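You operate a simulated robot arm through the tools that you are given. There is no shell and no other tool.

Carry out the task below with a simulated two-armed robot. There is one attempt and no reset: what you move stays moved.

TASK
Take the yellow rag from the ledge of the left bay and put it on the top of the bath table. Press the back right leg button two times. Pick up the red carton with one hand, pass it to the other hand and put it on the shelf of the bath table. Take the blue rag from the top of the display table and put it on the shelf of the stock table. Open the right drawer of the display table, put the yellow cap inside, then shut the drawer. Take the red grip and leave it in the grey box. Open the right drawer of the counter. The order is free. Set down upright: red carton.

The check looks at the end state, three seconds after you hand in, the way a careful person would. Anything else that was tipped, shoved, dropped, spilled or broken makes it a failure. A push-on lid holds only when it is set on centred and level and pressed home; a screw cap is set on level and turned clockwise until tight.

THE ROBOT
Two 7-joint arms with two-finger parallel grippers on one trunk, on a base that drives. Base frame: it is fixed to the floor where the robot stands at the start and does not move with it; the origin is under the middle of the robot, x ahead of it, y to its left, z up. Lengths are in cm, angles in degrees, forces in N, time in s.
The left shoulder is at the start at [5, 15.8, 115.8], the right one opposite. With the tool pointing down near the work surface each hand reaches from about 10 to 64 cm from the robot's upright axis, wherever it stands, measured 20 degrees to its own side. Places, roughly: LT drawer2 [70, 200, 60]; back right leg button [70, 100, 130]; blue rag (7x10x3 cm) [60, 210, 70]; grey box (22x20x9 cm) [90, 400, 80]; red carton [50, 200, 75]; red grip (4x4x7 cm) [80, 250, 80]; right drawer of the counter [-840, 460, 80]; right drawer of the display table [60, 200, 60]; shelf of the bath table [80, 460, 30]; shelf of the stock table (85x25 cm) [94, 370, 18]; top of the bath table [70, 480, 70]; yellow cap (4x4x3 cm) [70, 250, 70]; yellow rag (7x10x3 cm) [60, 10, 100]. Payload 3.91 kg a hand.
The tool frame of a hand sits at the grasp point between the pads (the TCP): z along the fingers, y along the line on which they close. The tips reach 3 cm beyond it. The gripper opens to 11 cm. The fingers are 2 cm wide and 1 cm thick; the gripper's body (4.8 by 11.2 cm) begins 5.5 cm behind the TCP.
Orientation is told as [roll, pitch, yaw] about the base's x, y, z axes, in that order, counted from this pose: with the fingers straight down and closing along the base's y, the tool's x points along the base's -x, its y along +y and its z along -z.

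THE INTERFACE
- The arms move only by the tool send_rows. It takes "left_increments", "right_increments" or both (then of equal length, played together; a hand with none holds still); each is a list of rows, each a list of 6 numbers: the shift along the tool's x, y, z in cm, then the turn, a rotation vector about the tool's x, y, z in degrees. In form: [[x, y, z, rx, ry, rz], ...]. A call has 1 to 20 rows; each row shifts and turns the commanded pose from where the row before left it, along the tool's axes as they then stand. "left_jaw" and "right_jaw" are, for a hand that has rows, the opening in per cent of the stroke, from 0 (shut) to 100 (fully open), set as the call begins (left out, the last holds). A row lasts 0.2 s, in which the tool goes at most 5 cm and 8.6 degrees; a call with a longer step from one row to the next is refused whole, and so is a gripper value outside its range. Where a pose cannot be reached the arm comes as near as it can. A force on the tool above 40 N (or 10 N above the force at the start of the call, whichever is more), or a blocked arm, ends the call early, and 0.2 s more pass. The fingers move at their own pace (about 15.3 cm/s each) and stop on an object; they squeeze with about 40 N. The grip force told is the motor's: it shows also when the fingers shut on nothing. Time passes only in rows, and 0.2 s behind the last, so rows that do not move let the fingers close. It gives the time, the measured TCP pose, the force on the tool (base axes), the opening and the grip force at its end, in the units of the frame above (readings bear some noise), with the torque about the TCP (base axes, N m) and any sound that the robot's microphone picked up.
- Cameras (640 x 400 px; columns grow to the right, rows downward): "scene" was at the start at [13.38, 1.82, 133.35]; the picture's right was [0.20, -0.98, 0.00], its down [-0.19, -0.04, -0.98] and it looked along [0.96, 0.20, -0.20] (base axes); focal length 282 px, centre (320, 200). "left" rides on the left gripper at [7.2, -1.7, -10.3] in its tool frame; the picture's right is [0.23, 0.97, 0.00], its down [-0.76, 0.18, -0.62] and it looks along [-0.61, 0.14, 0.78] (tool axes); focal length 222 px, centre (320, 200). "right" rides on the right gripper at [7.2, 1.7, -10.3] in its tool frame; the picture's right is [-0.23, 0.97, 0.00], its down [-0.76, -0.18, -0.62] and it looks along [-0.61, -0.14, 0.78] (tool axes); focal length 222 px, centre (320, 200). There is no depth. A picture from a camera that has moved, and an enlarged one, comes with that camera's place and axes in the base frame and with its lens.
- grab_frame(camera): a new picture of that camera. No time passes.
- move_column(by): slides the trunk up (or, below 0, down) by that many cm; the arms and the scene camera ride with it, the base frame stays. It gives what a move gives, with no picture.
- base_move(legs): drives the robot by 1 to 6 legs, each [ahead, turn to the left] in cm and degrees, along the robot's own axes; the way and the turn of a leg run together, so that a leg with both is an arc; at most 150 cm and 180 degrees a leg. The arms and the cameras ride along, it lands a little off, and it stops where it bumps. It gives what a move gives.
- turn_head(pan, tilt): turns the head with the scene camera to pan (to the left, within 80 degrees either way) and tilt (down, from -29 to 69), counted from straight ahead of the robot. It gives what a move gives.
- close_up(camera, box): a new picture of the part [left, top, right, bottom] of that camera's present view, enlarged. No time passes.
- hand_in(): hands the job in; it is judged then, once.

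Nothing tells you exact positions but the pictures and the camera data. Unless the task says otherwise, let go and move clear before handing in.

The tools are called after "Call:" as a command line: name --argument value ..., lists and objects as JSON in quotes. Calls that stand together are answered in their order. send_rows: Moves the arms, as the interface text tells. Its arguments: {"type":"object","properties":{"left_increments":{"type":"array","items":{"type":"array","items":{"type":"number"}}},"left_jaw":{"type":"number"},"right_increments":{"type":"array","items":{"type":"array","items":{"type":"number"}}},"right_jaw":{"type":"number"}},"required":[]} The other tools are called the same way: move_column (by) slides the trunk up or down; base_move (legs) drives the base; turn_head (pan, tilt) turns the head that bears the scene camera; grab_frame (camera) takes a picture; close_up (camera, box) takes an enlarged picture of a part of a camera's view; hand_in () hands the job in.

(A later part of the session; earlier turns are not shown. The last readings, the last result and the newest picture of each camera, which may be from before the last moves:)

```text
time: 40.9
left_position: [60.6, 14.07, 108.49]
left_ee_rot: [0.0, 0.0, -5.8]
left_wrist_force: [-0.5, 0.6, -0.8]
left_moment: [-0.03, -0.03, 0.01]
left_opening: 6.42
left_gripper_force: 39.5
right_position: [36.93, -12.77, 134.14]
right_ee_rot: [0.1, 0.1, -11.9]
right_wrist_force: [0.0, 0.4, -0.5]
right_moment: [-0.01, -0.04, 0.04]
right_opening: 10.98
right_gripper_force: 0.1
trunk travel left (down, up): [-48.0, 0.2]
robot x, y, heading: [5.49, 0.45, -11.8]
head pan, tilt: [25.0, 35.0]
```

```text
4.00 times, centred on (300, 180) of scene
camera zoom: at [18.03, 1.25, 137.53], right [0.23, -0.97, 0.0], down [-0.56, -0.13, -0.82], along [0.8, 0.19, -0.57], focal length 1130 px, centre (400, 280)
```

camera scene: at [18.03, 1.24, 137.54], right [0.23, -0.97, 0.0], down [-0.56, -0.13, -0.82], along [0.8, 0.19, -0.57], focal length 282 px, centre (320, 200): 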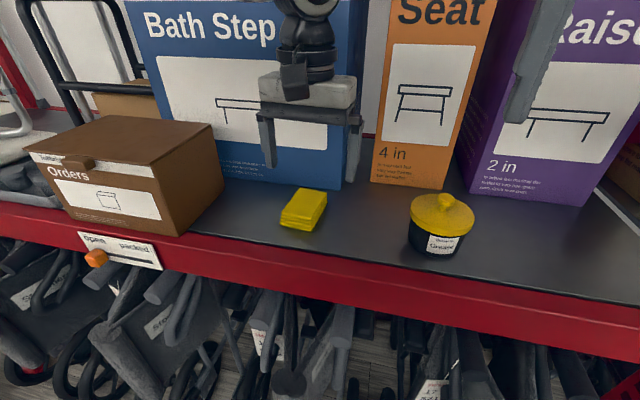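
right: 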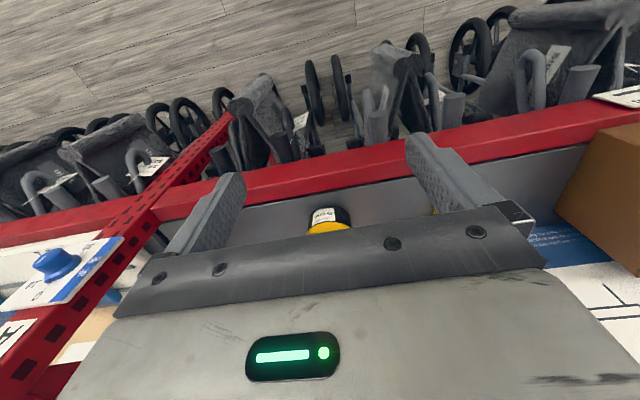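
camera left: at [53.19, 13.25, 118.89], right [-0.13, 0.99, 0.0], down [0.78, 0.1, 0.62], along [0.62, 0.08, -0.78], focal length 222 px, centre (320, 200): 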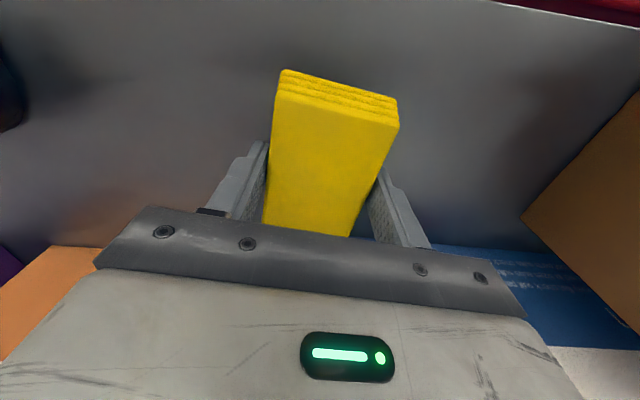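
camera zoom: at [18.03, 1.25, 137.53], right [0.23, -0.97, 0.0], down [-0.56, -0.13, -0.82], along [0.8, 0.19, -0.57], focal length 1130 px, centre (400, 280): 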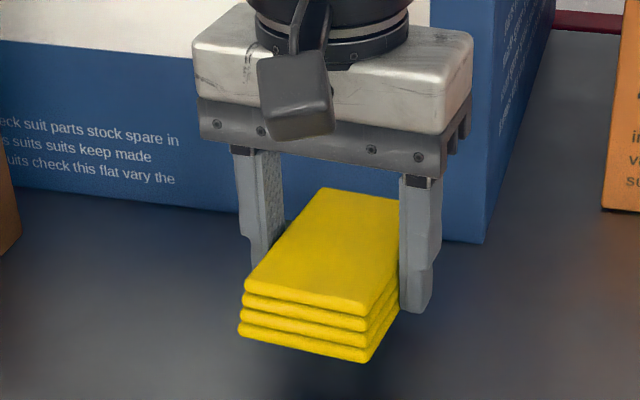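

The rag is lifted off the shelf and still held at 6.4 cm. I raise it more, gently, then back away.

Call:
send_rows --left_increments '[[0, 0, -0.8, 0, 0, 0], [0, 0, -1, 0, 0, 0], [0, 0, -1.2, 0, 0, 0], [0, 0, -1.2, 0, 0, 0], [0, 0, -1.2, 0, 0, 0], [0, 0, -1.2, 0, 0, 0], [0, 0, -1.2, 0, 0, 0], [0, 0, -0.6, 0, 0, 0]]'

Call:
base_move --legs '[[-60, 0]]'

Call:
grab_frame --camera "left"

Call:
turn_head --pan 12 --tilt 10

Call:
grab_frame --camera "scene"

```text
time: 42.6
left_position: [60.7, 14.21, 117.08]
left_ee_rot: [-0.2, 0.1, -5.7]
left_wrist_force: [-0.1, -0.2, -0.6]
left_moment: [0.02, -0.01, 0.0]
left_opening: 6.41
left_gripper_force: 40.8
right_position: [37.0, -12.78, 134.02]
right_ee_rot: [0.0, 0.1, -11.8]
right_wrist_force: [0.5, -0.5, 0.4]
right_moment: [-0.01, 0.04, -0.01]
right_opening: 11.0
right_gripper_force: 0.1
trunk travel left (down, up): [-48.0, 0.2]
robot x, y, heading: [5.97, 0.06, -11.9]
head pan, tilt: [25.0, 35.0]
```

```text
time: 46.0
left_position: [2.26, 26.24, 117.0]
left_ee_rot: [0.0, 0.1, -6.2]
left_wrist_force: [0.0, 0.6, 0.2]
left_moment: [0.0, -0.01, -0.03]
left_opening: 6.4
left_gripper_force: 39.7
right_position: [-21.6, -0.42, 134.11]
right_ee_rot: [0.1, 0.0, -12.2]
right_wrist_force: [0.1, 0.1, 0.2]
right_moment: [-0.01, -0.02, 0.0]
right_opening: 11.0
right_gripper_force: 0.0
trunk travel left (down, up): [-48.0, 0.2]
robot x, y, heading: [-52.65, 12.42, -12.0]
head pan, tilt: [25.0, 35.0]
```

```text
taken
camera left: at [-5.2, 25.38, 127.32], right [-0.12, 0.99, 0.0], down [0.78, 0.09, 0.62], along [0.62, 0.07, -0.78], focal length 222 px, centre (320, 200)
```

left: 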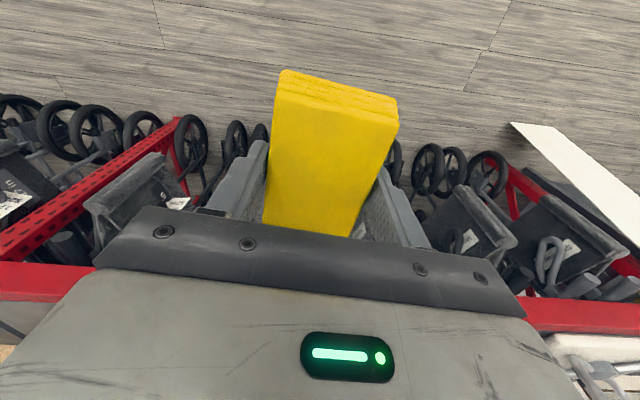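

```text
time: 46.9
left_position: [2.17, 26.25, 116.9]
left_ee_rot: [-0.1, 0.1, -6.2]
left_wrist_force: [-0.1, -0.9, 0.3]
left_moment: [0.01, 0.01, -0.01]
left_opening: 6.4
left_gripper_force: 40.5
right_position: [-21.53, -0.48, 134.1]
right_ee_rot: [0.0, 0.1, -12.2]
right_wrist_force: [0.3, -0.2, 0.1]
right_moment: [-0.01, 0.02, -0.05]
right_opening: 11.03
right_gripper_force: 0.1
trunk travel left (down, up): [-48.0, 0.2]
robot x, y, heading: [-53.01, 12.78, -12.1]
head pan, tilt: [12.0, 10.0]
```

```text
taken
camera scene: at [-39.7, 11.68, 141.54], right [0.0, -1.0, 0.0], down [-0.17, 0.0, -0.98], along [0.98, 0.0, -0.17], focal length 282 px, centre (320, 200)
```

scene: 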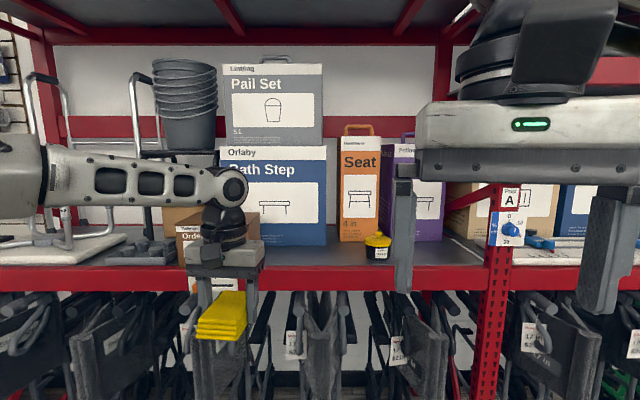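

The rag is held well and the shelf items are untouched. I tuck the left hand in, then turn to face along +y and look ahead.

Call:
send_rows --left_increments '[[1.0, 0.1, 0, 0, 0, 0], [2, 0.2, 0, 0, 0, 0], [2.2, 0.2, 0, 0, 0, 0], [2.2, 0.2, 0, 0, 0, 0], [2.2, 0.2, 0, 0, 0, 0], [2.2, 0.2, 0, 0, 0, 0], [2, 0.2, 0, 0, 0, 0], [1, 0.1, 0, 0, 0, 0]]'

Call:
base_move --legs '[[0, 102]]'

Call:
turn_head --pan 0 --tilt 10

Call:
grab_frame --camera "scene"

Call:
turn_head --pan -45 --tilt 10

Call:
grab_frame --camera "scene"

```text
time: 48.7
left_position: [-12.41, 29.25, 116.97]
left_ee_rot: [-0.1, -0.1, -6.1]
left_wrist_force: [0.5, 0.3, -1.6]
left_moment: [0.02, -0.01, -0.01]
left_opening: 6.39
left_gripper_force: 40.1
right_position: [-21.59, -0.48, 134.1]
right_ee_rot: [0.1, 0.2, -12.3]
right_wrist_force: [0.5, 0.4, 0.8]
right_moment: [0.01, -0.01, 0.03]
right_opening: 10.99
right_gripper_force: 0.1
trunk travel left (down, up): [-48.0, 0.2]
robot x, y, heading: [-53.3, 12.84, -12.4]
head pan, tilt: [12.0, 10.0]
```

```text
time: 53.4
left_position: [-77.26, 49.53, 116.9]
left_ee_rot: [0.0, 0.1, 94.8]
left_wrist_force: [0.3, -0.4, 0.1]
left_moment: [0.0, -0.01, 0.03]
left_opening: 6.4
left_gripper_force: 39.8
right_position: [-46.36, 46.08, 134.09]
right_ee_rot: [0.0, 0.1, 88.8]
right_wrist_force: [0.1, 0.2, -0.3]
right_moment: [0.0, -0.03, 0.0]
right_opening: 11.02
right_gripper_force: 0.1
trunk travel left (down, up): [-48.0, 0.2]
robot x, y, heading: [-53.17, 12.95, 88.7]
head pan, tilt: [12.0, 10.0]
```

```text
time: 54.1
left_position: [-77.3, 49.59, 116.89]
left_ee_rot: [0.1, 0.1, 94.8]
left_wrist_force: [0.2, -0.9, -0.7]
left_moment: [-0.01, 0.01, -0.04]
left_opening: 6.4
left_gripper_force: 40.5
right_position: [-46.25, 46.04, 134.15]
right_ee_rot: [-0.1, 0.1, 88.6]
right_wrist_force: [0.1, 0.0, 0.5]
right_moment: [0.0, 0.0, -0.06]
right_opening: 11.01
right_gripper_force: 0.0
trunk travel left (down, up): [-48.0, 0.2]
robot x, y, heading: [-53.33, 12.68, 88.9]
head pan, tilt: [0.0, 10.0]
```

```text
taken
camera scene: at [-52.62, 25.86, 141.55], right [1.0, -0.02, 0.0], down [0.0, -0.17, -0.98], along [0.02, 0.98, -0.17], focal length 282 px, centre (320, 200)
```

scene: 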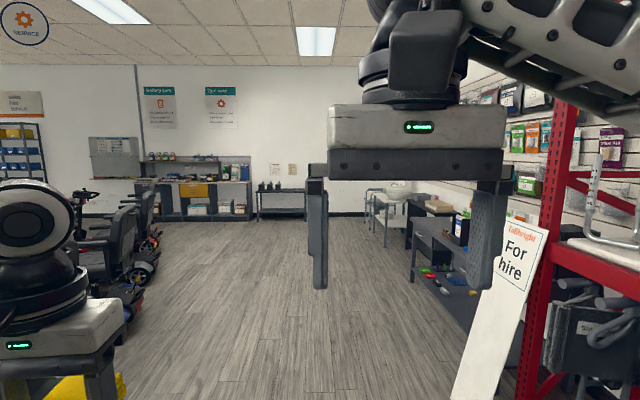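

```text
time: 55.2
left_position: [-77.32, 49.51, 116.99]
left_ee_rot: [0.0, 0.1, 94.8]
left_wrist_force: [1.5, 0.0, -0.5]
left_moment: [0.0, -0.01, -0.01]
left_opening: 6.41
left_gripper_force: 40.0
right_position: [-46.4, 46.03, 133.99]
right_ee_rot: [-0.1, 0.1, 88.5]
right_wrist_force: [0.3, 0.0, 1.0]
right_moment: [0.01, -0.03, -0.03]
right_opening: 10.99
right_gripper_force: 0.0
trunk travel left (down, up): [-48.0, 0.2]
robot x, y, heading: [-53.12, 12.32, 88.7]
head pan, tilt: [-45.0, 10.0]
```

```text
taken
camera scene: at [-46.11, 23.0, 141.55], right [0.69, -0.72, 0.0], down [-0.13, -0.12, -0.98], along [0.71, 0.68, -0.17], focal length 282 px, centre (320, 200)
```

scene: 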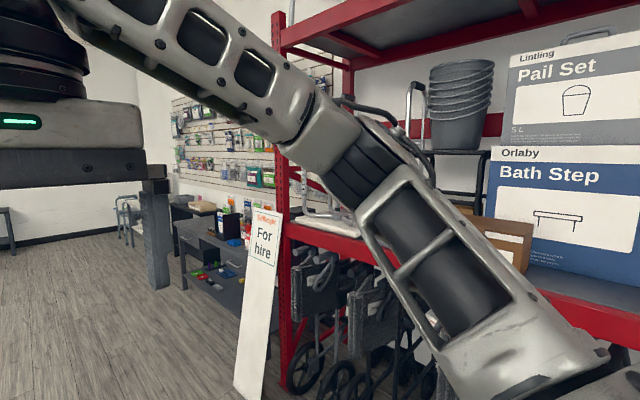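

I see, past the "For hire" sign, the display table with small items, then more tables along the wall. I drive along +y and look again.

Call:
base_move --legs '[[150, 1.2]]'

Call:
turn_head --pan -45 --tilt 20

Call:
grab_frame --camera "scene"

Call:
turn_head --pan -75 --tilt 20

Call:
grab_frame --camera "scene"

Call:
turn_head --pan -10 --tilt 10

Call:
grab_frame --camera "scene"

```text
time: 62.8
left_position: [-71.93, 203.06, 116.95]
left_ee_rot: [-0.1, 0.1, 93.8]
left_wrist_force: [0.5, 0.1, -0.2]
left_moment: [0.04, -0.01, 0.01]
left_opening: 6.39
left_gripper_force: 39.6
right_position: [-40.96, 199.07, 134.12]
right_ee_rot: [0.1, 0.1, 87.7]
right_wrist_force: [-1.2, -1.1, -0.8]
right_moment: [-0.01, -0.02, 0.01]
right_opening: 11.01
right_gripper_force: 0.2
trunk travel left (down, up): [-48.0, 0.2]
robot x, y, heading: [-48.35, 165.83, 87.9]
head pan, tilt: [-45.0, 10.0]
```

```text
time: 63.5
left_position: [-71.85, 203.11, 117.0]
left_ee_rot: [-0.1, 0.1, 93.8]
left_wrist_force: [-0.6, 0.3, -0.4]
left_moment: [0.02, -0.03, 0.01]
left_opening: 6.42
left_gripper_force: 39.6
right_position: [-40.93, 198.95, 134.04]
right_ee_rot: [0.1, 0.2, 87.5]
right_wrist_force: [0.5, 0.2, -0.4]
right_moment: [0.03, 0.0, 0.0]
right_opening: 10.99
right_gripper_force: 0.0
trunk travel left (down, up): [-48.0, 0.2]
robot x, y, heading: [-48.46, 165.74, 87.9]
head pan, tilt: [-45.0, 20.0]
```

```text
taken
camera scene: at [-41.13, 175.92, 139.93], right [0.68, -0.73, 0.0], down [-0.25, -0.23, -0.94], along [0.69, 0.64, -0.34], focal length 282 px, centre (320, 200)
```

scene: 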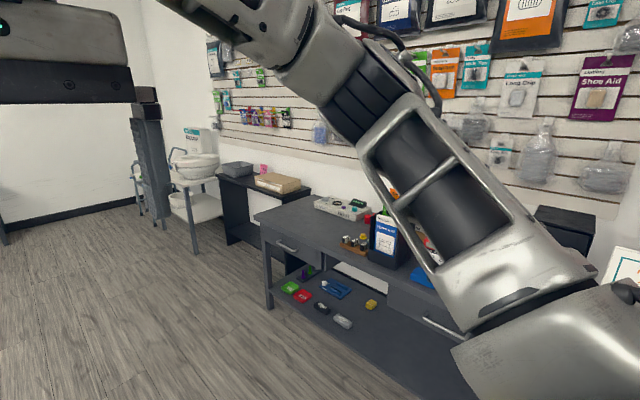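

```text
time: 64.5
left_position: [-72.06, 203.05, 116.83]
left_ee_rot: [0.0, 0.2, 93.8]
left_wrist_force: [-0.8, 1.0, -0.9]
left_moment: [0.01, -0.01, 0.01]
left_opening: 6.41
left_gripper_force: 40.0
right_position: [-40.99, 199.06, 134.07]
right_ee_rot: [0.0, 0.1, 87.6]
right_wrist_force: [-0.1, -0.2, 0.4]
right_moment: [0.01, -0.02, 0.03]
right_opening: 10.99
right_gripper_force: 0.0
trunk travel left (down, up): [-48.0, 0.2]
robot x, y, heading: [-48.4, 166.01, 87.5]
head pan, tilt: [-75.0, 20.0]
```

```text
taken
camera scene: at [-38.88, 171.67, 139.92], right [0.22, -0.98, 0.0], down [-0.33, -0.08, -0.94], along [0.92, 0.21, -0.34], focal length 282 px, centre (320, 200)
```

scene: 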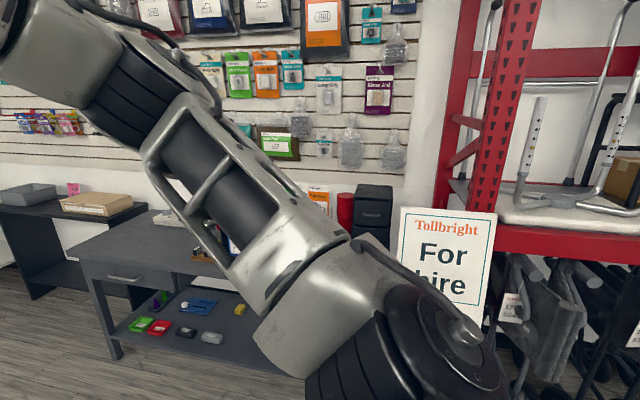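

```text
time: 65.8
left_position: [-71.8, 203.02, 116.98]
left_ee_rot: [0.0, 0.1, 93.7]
left_wrist_force: [-0.4, 0.2, -0.2]
left_moment: [0.02, -0.02, -0.02]
left_opening: 6.42
left_gripper_force: 40.1
right_position: [-40.91, 199.17, 134.02]
right_ee_rot: [0.0, 0.0, 87.6]
right_wrist_force: [-0.3, -0.4, 0.2]
right_moment: [-0.01, 0.0, -0.04]
right_opening: 11.01
right_gripper_force: 0.1
trunk travel left (down, up): [-48.0, 0.2]
robot x, y, heading: [-48.51, 165.48, 87.5]
head pan, tilt: [-10.0, 10.0]
```

```text
taken
camera scene: at [-45.98, 178.69, 141.55], right [0.98, -0.21, 0.0], down [-0.04, -0.17, -0.98], along [0.21, 0.96, -0.17], focal length 282 px, centre (320, 200)
```

scene: 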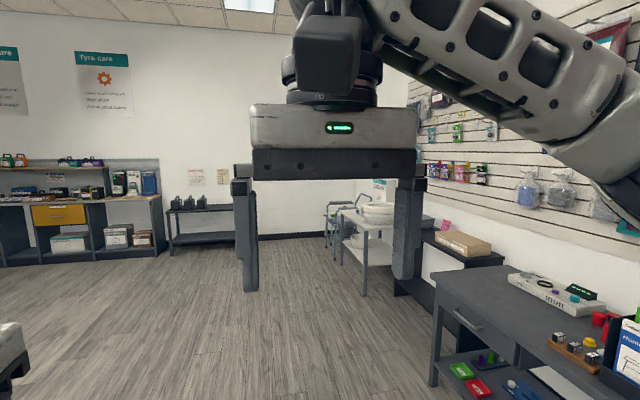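

The display table (with drawers and a lower shelf), a black stock table and the bath table (with white basins) stand along the wall. I drive on to the bath table first, to place the yellow rag.

Call:
base_move --legs '[[140, 2.5], [135, 0]]'

Call:
turn_head --pan -60 --tilt 20

Call:
grab_frame --camera "scene"

Call:
turn_head --pan -20 --tilt 10

Call:
grab_frame --camera "scene"

```text
time: 79.1
left_position: [-70.03, 475.3, 116.96]
left_ee_rot: [0.0, 0.1, 95.6]
left_wrist_force: [-0.2, 0.2, -1.0]
left_moment: [-0.05, 0.01, -0.02]
left_opening: 6.42
left_gripper_force: 40.2
right_position: [-38.98, 472.25, 134.03]
right_ee_rot: [0.0, 0.1, 89.2]
right_wrist_force: [0.9, 0.5, 0.1]
right_moment: [-0.02, 0.02, 0.0]
right_opening: 11.02
right_gripper_force: 0.1
trunk travel left (down, up): [-48.0, 0.2]
robot x, y, heading: [-45.81, 438.57, 89.3]
head pan, tilt: [-10.0, 10.0]
```

```text
time: 80.3
left_position: [-69.99, 475.33, 116.83]
left_ee_rot: [0.1, 0.1, 95.5]
left_wrist_force: [0.3, -0.3, 0.2]
left_moment: [0.02, 0.01, 0.03]
left_opening: 6.4
left_gripper_force: 40.4
right_position: [-39.05, 472.19, 134.09]
right_ee_rot: [-0.1, 0.1, 89.4]
right_wrist_force: [0.4, 0.4, -0.3]
right_moment: [0.0, -0.03, 0.05]
right_opening: 10.99
right_gripper_force: 0.0
trunk travel left (down, up): [-48.0, 0.2]
robot x, y, heading: [-45.71, 438.9, 89.4]
head pan, tilt: [-60.0, 20.0]
```

```text
taken
camera scene: at [-37.11, 447.17, 139.92], right [0.49, -0.87, 0.0], down [-0.3, -0.17, -0.94], along [0.82, 0.46, -0.34], focal length 282 px, centre (320, 200)
```

scene: 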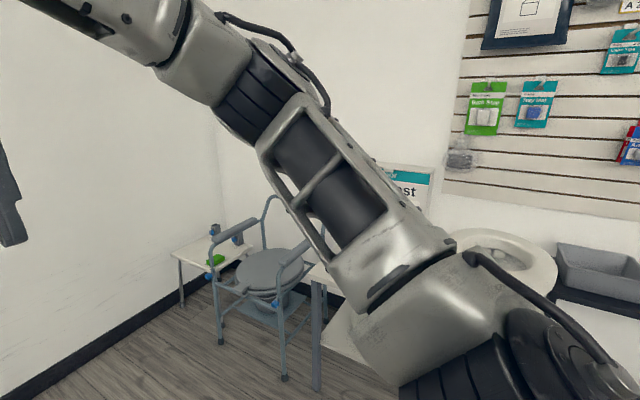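

```text
time: 81.3
left_position: [-70.16, 475.33, 116.93]
left_ee_rot: [0.0, 0.1, 95.5]
left_wrist_force: [0.7, 0.7, 0.0]
left_moment: [0.01, -0.02, -0.02]
left_opening: 6.41
left_gripper_force: 39.8
right_position: [-39.09, 472.14, 134.07]
right_ee_rot: [0.0, 0.2, 89.3]
right_wrist_force: [0.5, -0.1, -0.8]
right_moment: [0.01, -0.02, 0.05]
right_opening: 11.01
right_gripper_force: 0.0
trunk travel left (down, up): [-48.0, 0.2]
robot x, y, heading: [-45.75, 438.58, 89.5]
head pan, tilt: [-20.0, 10.0]
```

```text
taken
camera scene: at [-41.94, 451.29, 141.55], right [0.94, -0.35, 0.0], down [-0.06, -0.16, -0.98], along [0.35, 0.92, -0.17], focal length 282 px, centre (320, 200)
```

scene: 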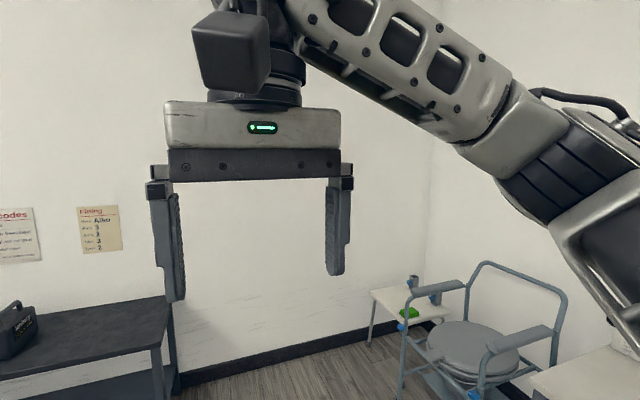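

A commode chair and side table stand in the corner; the bath table is to the right under my arm. I turn to face +x and look at it.

Call:
base_move --legs '[[0, -89.5]]'

Call:
turn_head --pan 0 --tilt 25

Call:
grab_frame --camera "scene"

Call:
turn_head --pan 30 --tilt 25

Call:
grab_frame --camera "scene"

Call:
turn_head --pan -35 --tilt 25

Call:
grab_frame --camera "scene"

```text
time: 85.5
left_position: [-9.72, 464.39, 116.91]
left_ee_rot: [0.0, 0.1, 7.5]
left_wrist_force: [-0.1, -0.4, -0.7]
left_moment: [0.03, 0.01, 0.01]
left_opening: 6.4
left_gripper_force: 40.0
right_position: [-11.68, 433.23, 134.02]
right_ee_rot: [0.0, 0.0, 1.3]
right_wrist_force: [-0.5, 0.2, 0.8]
right_moment: [0.0, -0.01, 0.02]
right_opening: 11.01
right_gripper_force: 0.0
trunk travel left (down, up): [-48.0, 0.2]
robot x, y, heading: [-45.49, 438.89, 1.5]
head pan, tilt: [-20.0, 10.0]
```

```text
time: 86.3
left_position: [-9.68, 464.49, 116.91]
left_ee_rot: [0.0, 0.0, 7.5]
left_wrist_force: [-0.1, -0.4, -0.6]
left_moment: [-0.03, 0.03, 0.02]
left_opening: 6.38
left_gripper_force: 40.0
right_position: [-11.78, 433.4, 134.02]
right_ee_rot: [0.0, 0.1, 1.2]
right_wrist_force: [-0.3, 0.1, -0.4]
right_moment: [-0.01, 0.02, 0.0]
right_opening: 10.99
right_gripper_force: 0.0
trunk travel left (down, up): [-48.0, 0.2]
robot x, y, heading: [-45.76, 438.37, 1.3]
head pan, tilt: [0.0, 25.0]
```

```text
taken
camera scene: at [-32.05, 438.89, 139.12], right [0.02, -1.0, 0.0], down [-0.42, -0.01, -0.91], along [0.91, 0.02, -0.42], focal length 282 px, centre (320, 200)
```

scene: 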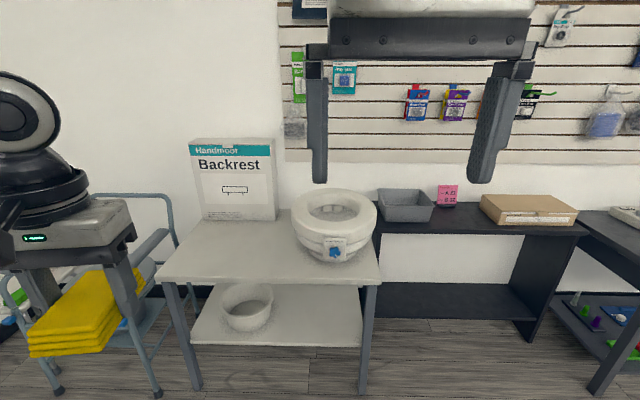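

```text
time: 87.3
left_position: [-9.73, 464.43, 117.1]
left_ee_rot: [0.0, -0.1, 7.5]
left_wrist_force: [-0.4, -0.4, -0.1]
left_moment: [-0.03, 0.0, 0.01]
left_opening: 6.42
left_gripper_force: 40.1
right_position: [-11.83, 433.31, 134.09]
right_ee_rot: [0.1, 0.1, 1.3]
right_wrist_force: [0.6, 0.4, -0.1]
right_moment: [0.0, -0.02, -0.03]
right_opening: 11.0
right_gripper_force: 0.0
trunk travel left (down, up): [-48.0, 0.2]
robot x, y, heading: [-45.62, 438.62, 1.6]
head pan, tilt: [30.0, 25.0]
```

```text
taken
camera scene: at [-33.38, 443.47, 139.11], right [0.52, -0.85, 0.0], down [-0.36, -0.22, -0.91], along [0.77, 0.47, -0.42], focal length 282 px, centre (320, 200)
```

scene: 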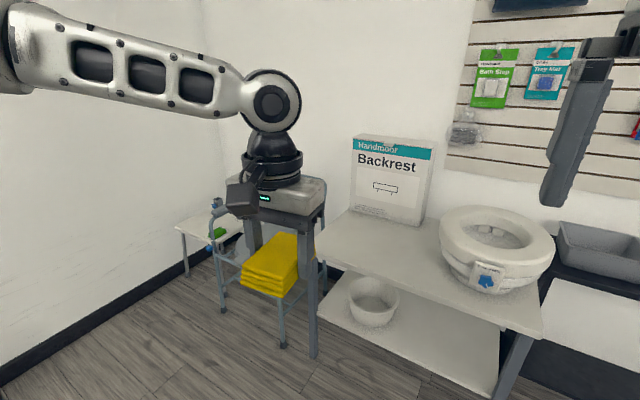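

```text
time: 88.6
left_position: [-9.71, 464.36, 117.02]
left_ee_rot: [0.0, 0.1, 7.5]
left_wrist_force: [0.6, -1.0, 0.3]
left_moment: [-0.01, -0.02, 0.0]
left_opening: 6.39
left_gripper_force: 40.0
right_position: [-11.68, 433.38, 134.08]
right_ee_rot: [0.1, 0.1, 1.3]
right_wrist_force: [0.0, -0.1, 0.1]
right_moment: [-0.02, -0.03, 0.0]
right_opening: 10.97
right_gripper_force: 0.0
trunk travel left (down, up): [-48.0, 0.2]
robot x, y, heading: [-45.51, 438.77, 1.4]
head pan, tilt: [-35.0, 25.0]
```

```text
taken
camera scene: at [-33.58, 433.59, 139.11], right [-0.55, -0.83, 0.0], down [-0.35, 0.23, -0.91], along [0.76, -0.5, -0.42], focal length 282 px, centre (320, 200)
```

scene: 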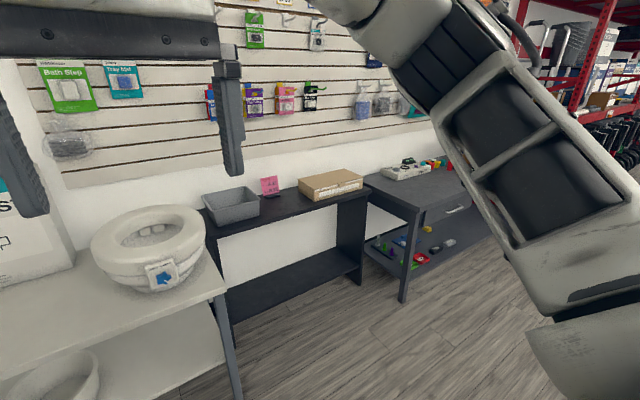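

The cream bath table spans y≈419–499 with its front edge at x≈47, with a free area front-left. I lower the trunk and use the vertical baseline to measure the table height.

Call:
move_column --by -30

Call:
turn_head --pan 0 --tilt 25

Call:
grab_frame --camera "scene"

Call:
grab_frame --camera "left"

```text
time: 91.6
left_position: [-9.8, 464.33, 87.03]
left_ee_rot: [-0.1, 0.0, 7.5]
left_wrist_force: [1.1, 0.7, -0.9]
left_moment: [-0.02, -0.04, 0.01]
left_opening: 6.41
left_gripper_force: 40.0
right_position: [-11.74, 433.33, 104.16]
right_ee_rot: [0.0, 0.0, 1.3]
right_wrist_force: [0.5, 0.2, -0.4]
right_moment: [-0.01, -0.05, 0.02]
right_opening: 10.98
right_gripper_force: 0.0
trunk travel left (down, up): [-18.0, 30.2]
robot x, y, heading: [-45.57, 438.59, 1.4]
head pan, tilt: [-35.0, 25.0]
```

```text
time: 92.6
left_position: [-9.78, 464.45, 87.06]
left_ee_rot: [0.0, 0.2, 7.6]
left_wrist_force: [0.1, -0.3, -1.7]
left_moment: [-0.03, -0.03, 0.01]
left_opening: 6.39
left_gripper_force: 39.9
right_position: [-11.61, 433.2, 104.09]
right_ee_rot: [0.1, 0.1, 1.2]
right_wrist_force: [0.8, 0.3, 0.2]
right_moment: [-0.02, 0.01, -0.03]
right_opening: 11.0
right_gripper_force: 0.0
trunk travel left (down, up): [-18.0, 30.2]
robot x, y, heading: [-45.43, 438.56, 1.3]
head pan, tilt: [0.0, 25.0]
```

```text
taken
camera scene: at [-32.05, 438.9, 109.11], right [0.02, -1.0, 0.0], down [-0.42, -0.01, -0.91], along [0.91, 0.02, -0.42], focal length 282 px, centre (320, 200)
```

scene: 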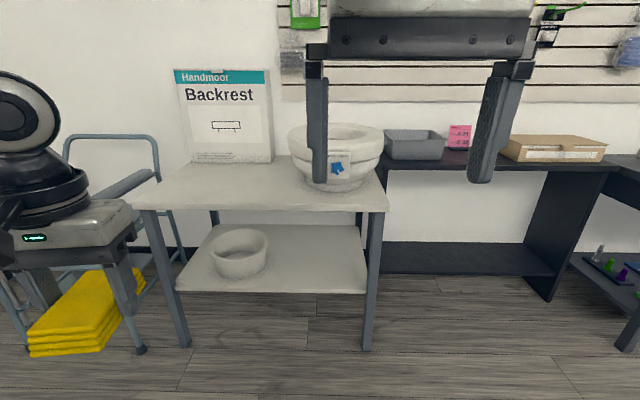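

```text
taken
camera left: at [-16.73, 461.82, 97.3], right [-0.35, 0.94, 0.0], down [0.73, 0.28, 0.62], along [0.58, 0.22, -0.78], focal length 222 px, centre (320, 200)
```

left: 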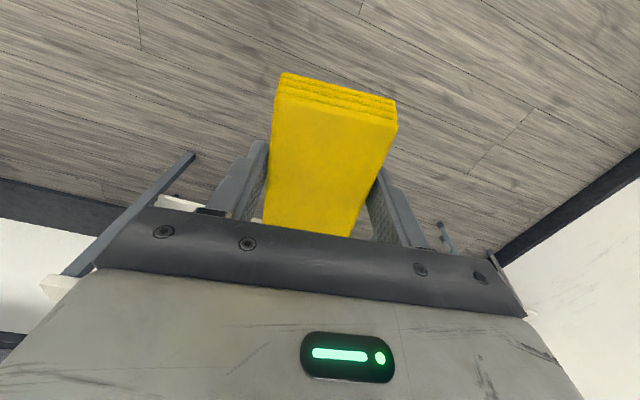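

Table top z≈69.5, front edge x≈49; shelf z≈30, front edge x≈54. I drive up so that the left hand can set the rag at about (60, 470).

Call:
base_move --legs '[[0, 5], [50, 0], [0, -6.5]]'

Call:
turn_head --pan 20 --tilt 35

Call:
grab_frame --camera "scene"

Call:
grab_frame --camera "left"

```text
time: 96.6
left_position: [40.77, 469.08, 87.0]
left_ee_rot: [0.0, 0.1, 6.0]
left_wrist_force: [-0.1, 0.1, -1.1]
left_moment: [0.0, 0.02, 0.0]
left_opening: 6.4
left_gripper_force: 39.8
right_position: [38.03, 438.08, 104.02]
right_ee_rot: [0.0, 0.1, -0.1]
right_wrist_force: [-0.4, 0.6, 0.1]
right_moment: [0.04, 0.0, 0.0]
right_opening: 11.01
right_gripper_force: 0.0
trunk travel left (down, up): [-18.0, 30.2]
robot x, y, heading: [4.53, 444.42, -0.2]
head pan, tilt: [0.0, 25.0]
```

```text
time: 97.5
left_position: [40.74, 469.13, 87.1]
left_ee_rot: [-0.1, 0.1, 6.0]
left_wrist_force: [0.2, -0.5, -0.6]
left_moment: [0.02, 0.02, 0.01]
left_opening: 6.41
left_gripper_force: 39.8
right_position: [38.0, 438.06, 104.03]
right_ee_rot: [0.0, 0.1, -0.1]
right_wrist_force: [-0.2, -0.9, 0.2]
right_moment: [-0.02, -0.03, -0.01]
right_opening: 11.01
right_gripper_force: 0.0
trunk travel left (down, up): [-18.0, 30.2]
robot x, y, heading: [4.28, 444.46, 0.0]
head pan, tilt: [20.0, 35.0]
```

```text
taken
camera scene: at [16.86, 447.2, 107.54], right [0.34, -0.94, 0.0], down [-0.54, -0.2, -0.82], along [0.77, 0.28, -0.57], focal length 282 px, centre (320, 200)
```

scene: 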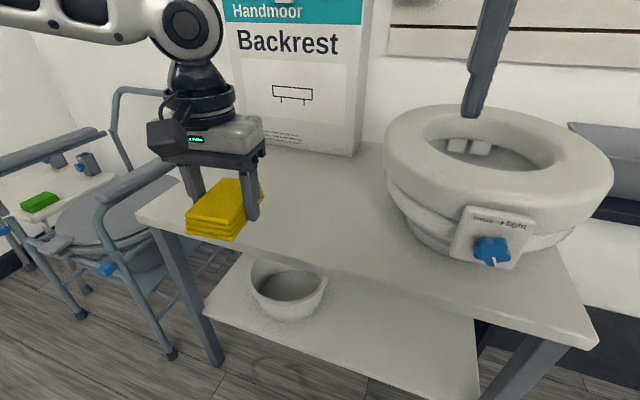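

```text
taken
camera left: at [33.68, 466.71, 97.3], right [-0.33, 0.94, 0.0], down [0.74, 0.26, 0.62], along [0.59, 0.2, -0.78], focal length 222 px, centre (320, 200)
```

left: 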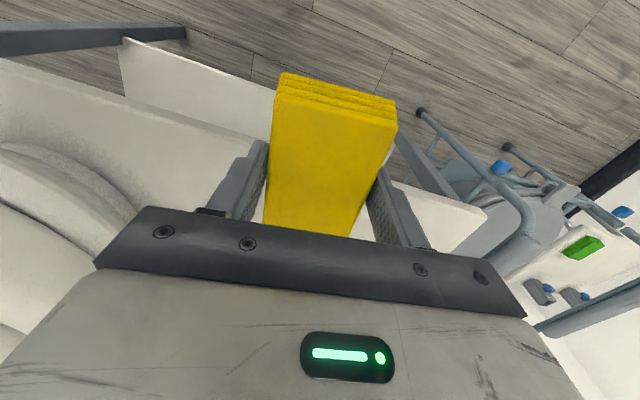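

Call:
send_rows --left_increments '[[-1.5, -0.12, 0, 0, 0, 0], [-2.2, -0.12, 0, 0, 0, 0], [-2.2, -0.12, 0.5, 0, 0, 0], [-2.2, -0.12, 1, 0, 0, 0], [-2.2, -0.12, 1, 0, 0, 0], [-2.2, -0.12, 1, 0, 0, 0], [-2.2, -0.12, 1, 0, 0, 0], [-2.2, -0.12, 1.5, 0, 0, 0], [-2.2, -0.12, 1.5, 0, 0, 0]]'

Call:
grab_frame --camera "scene"

```text
time: 99.5
left_position: [59.59, 470.16, 79.58]
left_ee_rot: [-0.1, 0.0, 6.1]
left_wrist_force: [0.0, 0.0, -0.6]
left_moment: [-0.03, 0.0, 0.01]
left_opening: 6.42
left_gripper_force: 40.2
right_position: [37.99, 438.13, 104.01]
right_ee_rot: [0.1, 0.1, 0.0]
right_wrist_force: [-0.2, 0.1, -0.1]
right_moment: [-0.01, -0.01, -0.03]
right_opening: 11.02
right_gripper_force: 0.1
trunk travel left (down, up): [-18.0, 30.2]
robot x, y, heading: [3.85, 444.56, 0.1]
head pan, tilt: [20.0, 35.0]
```

```text
taken
camera scene: at [16.86, 447.21, 107.54], right [0.34, -0.94, 0.0], down [-0.54, -0.2, -0.82], along [0.77, 0.28, -0.57], focal length 282 px, centre (320, 200)
```

scene: 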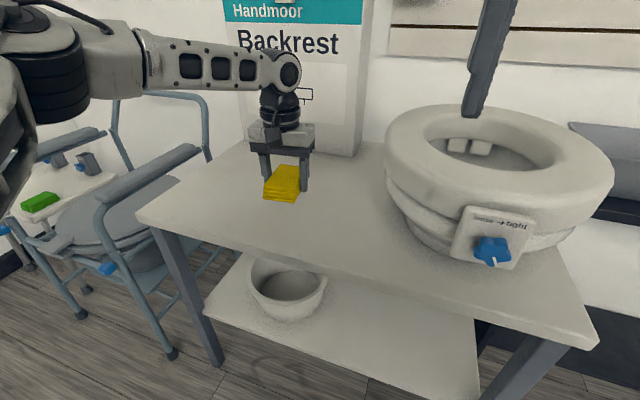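

Call:
send_rows --left_increments '[[0, 0, 1.5, 0, 0, 0], [0, 0, 1.5, 0, 0, 0], [0, 0, 1.2, 0, 0, 0], [0, 0, 0.8, 0, 0, 0], [0, 0, 0.5, 0, 0, 0]]'

Call:
close_up --camera "scene" --box '[200, 110, 360, 210]'

```text
time: 100.7
left_position: [58.4, 470.58, 74.29]
left_ee_rot: [0.1, 0.0, 6.0]
left_wrist_force: [0.7, 0.3, -0.3]
left_moment: [0.02, -0.01, 0.0]
left_opening: 6.4
left_gripper_force: 40.3
left hand out of reach, approached as far as the arm can: row 1, 2, 3, 5
right_position: [38.02, 438.07, 104.05]
right_ee_rot: [0.1, 0.1, -0.1]
right_wrist_force: [-0.3, 0.3, -1.7]
right_moment: [-0.01, -0.01, -0.01]
right_opening: 10.99
right_gripper_force: 0.2
trunk travel left (down, up): [-18.0, 30.2]
robot x, y, heading: [4.47, 444.07, -0.2]
head pan, tilt: [20.0, 35.0]
```

```text
4.00 times, centred on (280, 160) of scene
camera zoom: at [16.86, 447.2, 107.54], right [0.34, -0.94, 0.0], down [-0.54, -0.2, -0.82], along [0.77, 0.28, -0.57], focal length 1130 px, centre (480, 360)
```

zoom: 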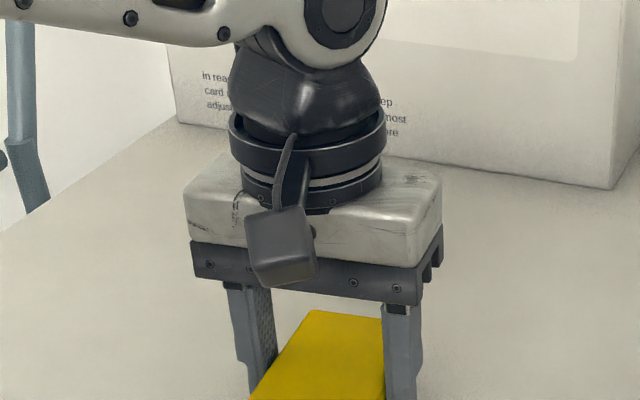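

I use the trunk to lower the last bit, since it moves the hand straight down.

Call:
move_column --by -1.2

Call:
close_up --camera "scene" --box '[200, 120, 360, 220]'

```text
time: 101.3
left_position: [58.44, 470.6, 73.01]
left_ee_rot: [-0.1, -0.1, 6.0]
left_wrist_force: [0.4, -1.0, -1.1]
left_moment: [0.01, 0.01, 0.02]
left_opening: 6.38
left_gripper_force: 40.3
right_position: [37.99, 438.11, 102.86]
right_ee_rot: [0.0, 0.1, -0.3]
right_wrist_force: [-0.8, 0.9, -0.4]
right_moment: [-0.01, -0.03, 0.03]
right_opening: 10.99
right_gripper_force: 0.1
trunk travel left (down, up): [-16.8, 31.4]
robot x, y, heading: [4.04, 444.25, 0.0]
head pan, tilt: [20.0, 35.0]
```

```text
4.00 times, centred on (280, 170) of scene
camera zoom: at [16.85, 447.2, 106.33], right [0.34, -0.94, 0.0], down [-0.54, -0.2, -0.82], along [0.77, 0.28, -0.57], focal length 1130 px, centre (480, 320)
```

zoom: 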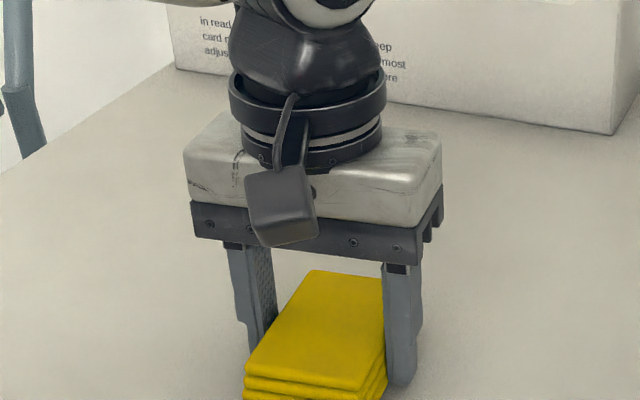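

Call:
move_column --by -0.5

Call:
close_up --camera "scene" --box '[220, 130, 340, 205]'

```text
time: 101.8
left_position: [58.43, 470.56, 73.03]
left_ee_rot: [-0.1, -0.4, 6.0]
left_wrist_force: [-4.4, 0.9, 19.9]
left_moment: [0.82, 0.44, 0.0]
left_opening: 6.41
left_gripper_force: 40.0
right_position: [37.89, 438.07, 102.51]
right_ee_rot: [0.1, -0.1, -0.2]
right_wrist_force: [0.9, -0.2, -0.3]
right_moment: [-0.01, 0.01, 0.01]
right_opening: 11.0
right_gripper_force: 0.1
trunk travel left (down, up): [-16.3, 31.9]
robot x, y, heading: [4.44, 444.23, -0.2]
head pan, tilt: [20.0, 35.0]
```

```text
5.33 times, centred on (280, 168) of scene
camera zoom: at [16.69, 447.15, 105.9], right [0.34, -0.94, 0.0], down [-0.54, -0.2, -0.82], along [0.77, 0.28, -0.57], focal length 1506 px, centre (533, 373)
```

zoom: 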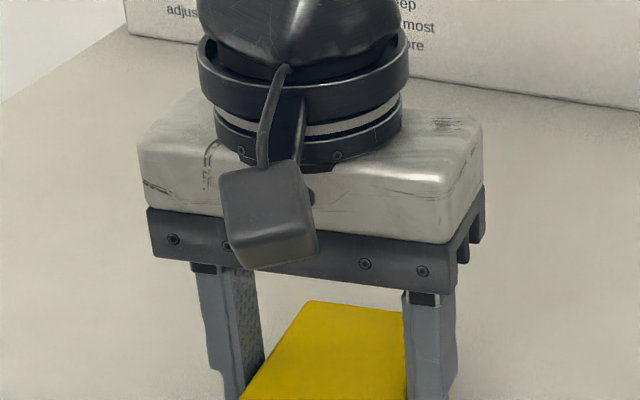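

Contact with the table at TCP z≈73 (top z≈70). I open the fingers and raise the hand.

Call:
send_rows --left_increments '[[0, 0, -0.15, 0, 0, 0], [0, 0, 0, 0, 0, 0], [0, 0, 0, 0, 0, 0], [0, 0, 0, 0, 0, 0]]' --left_jaw 100

Call:
move_column --by 12

Call:
grab_frame --camera "scene"

Call:
grab_frame --camera "left"

```text
time: 102.8
left_position: [58.45, 470.41, 73.03]
left_ee_rot: [-0.2, -0.2, 6.1]
left_wrist_force: [5.2, -5.8, 18.6]
left_moment: [0.84, 0.08, -0.19]
left_opening: 10.64
left_gripper_force: 0.0
right_position: [37.95, 438.02, 102.47]
right_ee_rot: [0.1, 0.0, -0.1]
right_wrist_force: [-0.4, -0.9, -0.9]
right_moment: [0.0, -0.02, 0.03]
right_opening: 10.99
right_gripper_force: 0.0
trunk travel left (down, up): [-16.3, 31.9]
robot x, y, heading: [4.38, 444.66, -0.3]
head pan, tilt: [20.0, 35.0]
```

```text
time: 104.3
left_position: [58.48, 470.55, 84.79]
left_ee_rot: [-0.2, 0.0, 6.0]
left_wrist_force: [-0.5, 0.1, 0.4]
left_moment: [-0.01, 0.01, 0.01]
left_opening: 11.01
left_gripper_force: 0.0
right_position: [38.05, 438.09, 114.42]
right_ee_rot: [0.0, 0.2, -0.1]
right_wrist_force: [0.4, 0.2, 0.1]
right_moment: [-0.02, -0.03, 0.02]
right_opening: 11.0
right_gripper_force: 0.1
trunk travel left (down, up): [-28.3, 19.9]
robot x, y, heading: [4.21, 444.24, 0.0]
head pan, tilt: [20.0, 35.0]
```

```text
taken
camera scene: at [16.87, 447.2, 117.83], right [0.34, -0.94, 0.0], down [-0.54, -0.2, -0.82], along [0.77, 0.28, -0.57], focal length 282 px, centre (320, 200)
```

scene: 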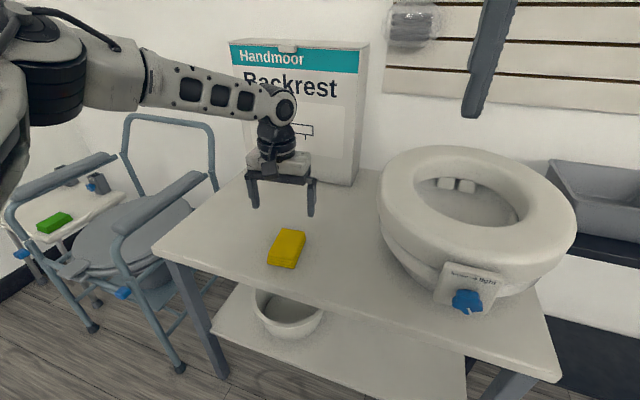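

```text
taken
camera left: at [51.33, 468.18, 95.1], right [-0.33, 0.94, 0.0], down [0.74, 0.26, 0.62], along [0.59, 0.2, -0.78], focal length 222 px, centre (320, 200)
```

left: 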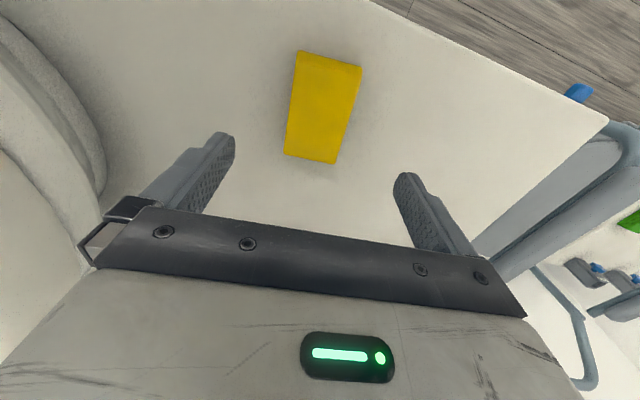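

The yellow rag lies on the bath table top. I tuck the left arm in, back off, and drive to the display table.

Call:
send_rows --left_increments '[[4, 0.2, 0, 0, 0, 0], [4.5, 0.3, 0, 0, 0, 0], [4.5, 0.3, 0, 0, 0, 0], [4.5, 0.3, 0, 0, 0, 0], [4.5, 0.3, 0, 0, 0, -6]]'

Call:
base_move --legs '[[-52, 0], [0, -90], [150, 0], [40, 0], [0, 90]]'

Call:
turn_head --pan 0 --tilt 25

Call:
grab_frame --camera "scene"

Call:
turn_head --pan -35 --tilt 25

Call:
grab_frame --camera "scene"

Call:
turn_head --pan 35 --tilt 25

Call:
grab_frame --camera "scene"

```text
time: 105.5
left_position: [36.28, 469.82, 84.8]
left_ee_rot: [-0.2, 0.0, 12.1]
left_wrist_force: [0.3, 0.5, -0.4]
left_moment: [0.0, 0.0, 0.02]
left_opening: 10.98
left_gripper_force: 0.2
right_position: [37.93, 438.07, 114.43]
right_ee_rot: [0.1, 0.1, -0.1]
right_wrist_force: [0.1, -0.5, 0.1]
right_moment: [-0.01, 0.01, -0.01]
right_opening: 10.98
right_gripper_force: 0.0
trunk travel left (down, up): [-28.3, 19.9]
robot x, y, heading: [4.48, 443.91, -0.5]
head pan, tilt: [20.0, 35.0]
```

```text
time: 125.3
left_position: [-14.81, 279.4, 84.79]
left_ee_rot: [-0.1, 0.0, 11.5]
left_wrist_force: [0.4, -0.1, 0.2]
left_moment: [0.02, 0.02, -0.03]
left_opening: 11.0
left_gripper_force: 0.1
right_position: [-13.38, 247.71, 114.35]
right_ee_rot: [-0.1, 0.1, -0.7]
right_wrist_force: [-0.3, -0.3, 0.2]
right_moment: [-0.04, -0.01, 0.03]
right_opening: 10.99
right_gripper_force: 0.1
trunk travel left (down, up): [-28.3, 19.9]
robot x, y, heading: [-46.69, 254.53, -0.6]
head pan, tilt: [20.0, 35.0]
```

```text
time: 126.1
left_position: [-14.76, 279.38, 84.82]
left_ee_rot: [-0.1, 0.1, 11.5]
left_wrist_force: [0.4, 1.5, -1.0]
left_moment: [0.02, 0.0, 0.0]
left_opening: 11.0
left_gripper_force: 0.0
right_position: [-13.47, 247.82, 114.33]
right_ee_rot: [0.0, 0.0, -0.6]
right_wrist_force: [-0.3, 0.9, -1.0]
right_moment: [0.0, 0.01, -0.02]
right_opening: 11.01
right_gripper_force: 0.1
trunk travel left (down, up): [-28.3, 19.9]
robot x, y, heading: [-47.07, 253.97, -0.5]
head pan, tilt: [0.0, 25.0]
```

```text
taken
camera scene: at [-33.54, 254.02, 119.41], right [-0.01, -1.0, 0.0], down [-0.42, 0.0, -0.91], along [0.91, -0.01, -0.42], focal length 282 px, centre (320, 200)
```

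scene: 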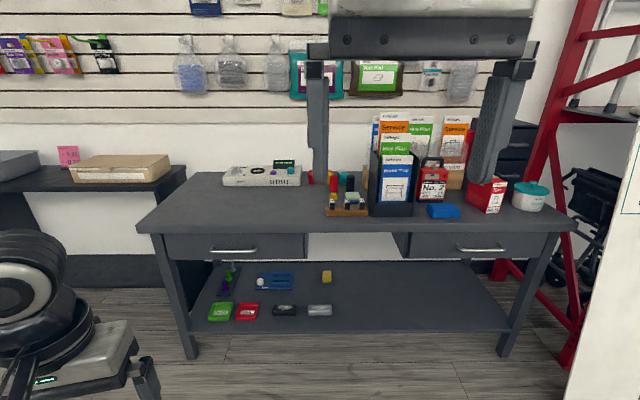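

```text
time: 127.1
left_position: [-14.77, 279.44, 84.77]
left_ee_rot: [-0.1, 0.0, 11.6]
left_wrist_force: [0.1, 0.1, -0.7]
left_moment: [0.0, -0.03, -0.01]
left_opening: 11.0
left_gripper_force: 0.1
right_position: [-13.42, 247.77, 114.42]
right_ee_rot: [0.0, 0.0, -0.7]
right_wrist_force: [0.3, 0.7, 0.3]
right_moment: [0.0, -0.01, 0.01]
right_opening: 11.0
right_gripper_force: 0.0
trunk travel left (down, up): [-28.3, 19.9]
robot x, y, heading: [-46.99, 254.1, -0.6]
head pan, tilt: [-35.0, 25.0]
```

```text
taken
camera scene: at [-35.26, 248.75, 119.41], right [-0.58, -0.81, 0.0], down [-0.34, 0.25, -0.91], along [0.74, -0.53, -0.42], focal length 282 px, centre (320, 200)
```

scene: 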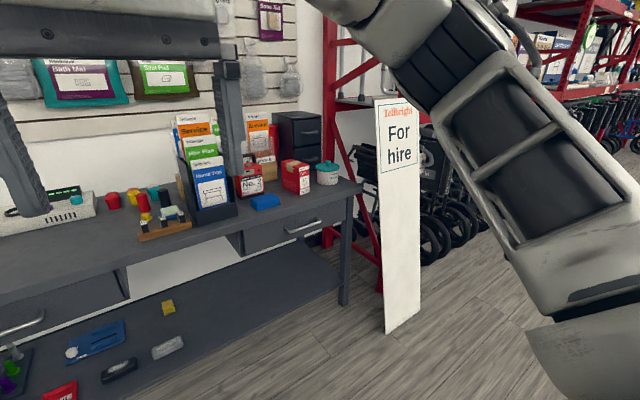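

```text
time: 128.5
left_position: [-14.93, 279.4, 84.68]
left_ee_rot: [-0.1, 0.0, 11.5]
left_wrist_force: [0.3, 0.1, -1.0]
left_moment: [-0.01, -0.01, -0.01]
left_opening: 10.99
left_gripper_force: 0.0
right_position: [-13.36, 247.84, 114.35]
right_ee_rot: [0.0, 0.0, -0.7]
right_wrist_force: [0.3, -0.6, -0.5]
right_moment: [0.02, 0.0, 0.0]
right_opening: 11.0
right_gripper_force: 0.0
trunk travel left (down, up): [-28.3, 19.9]
robot x, y, heading: [-47.09, 254.18, -0.4]
head pan, tilt: [35.0, 25.0]
```

```text
taken
camera scene: at [-35.15, 259.3, 119.41], right [0.56, -0.83, 0.0], down [-0.35, -0.24, -0.91], along [0.75, 0.51, -0.42], focal length 282 px, centre (320, 200)
```

scene: 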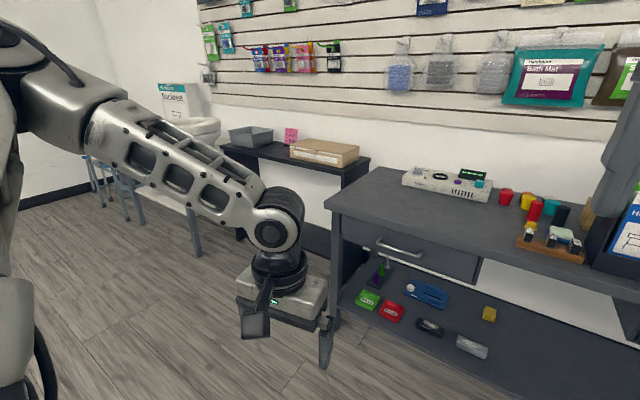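

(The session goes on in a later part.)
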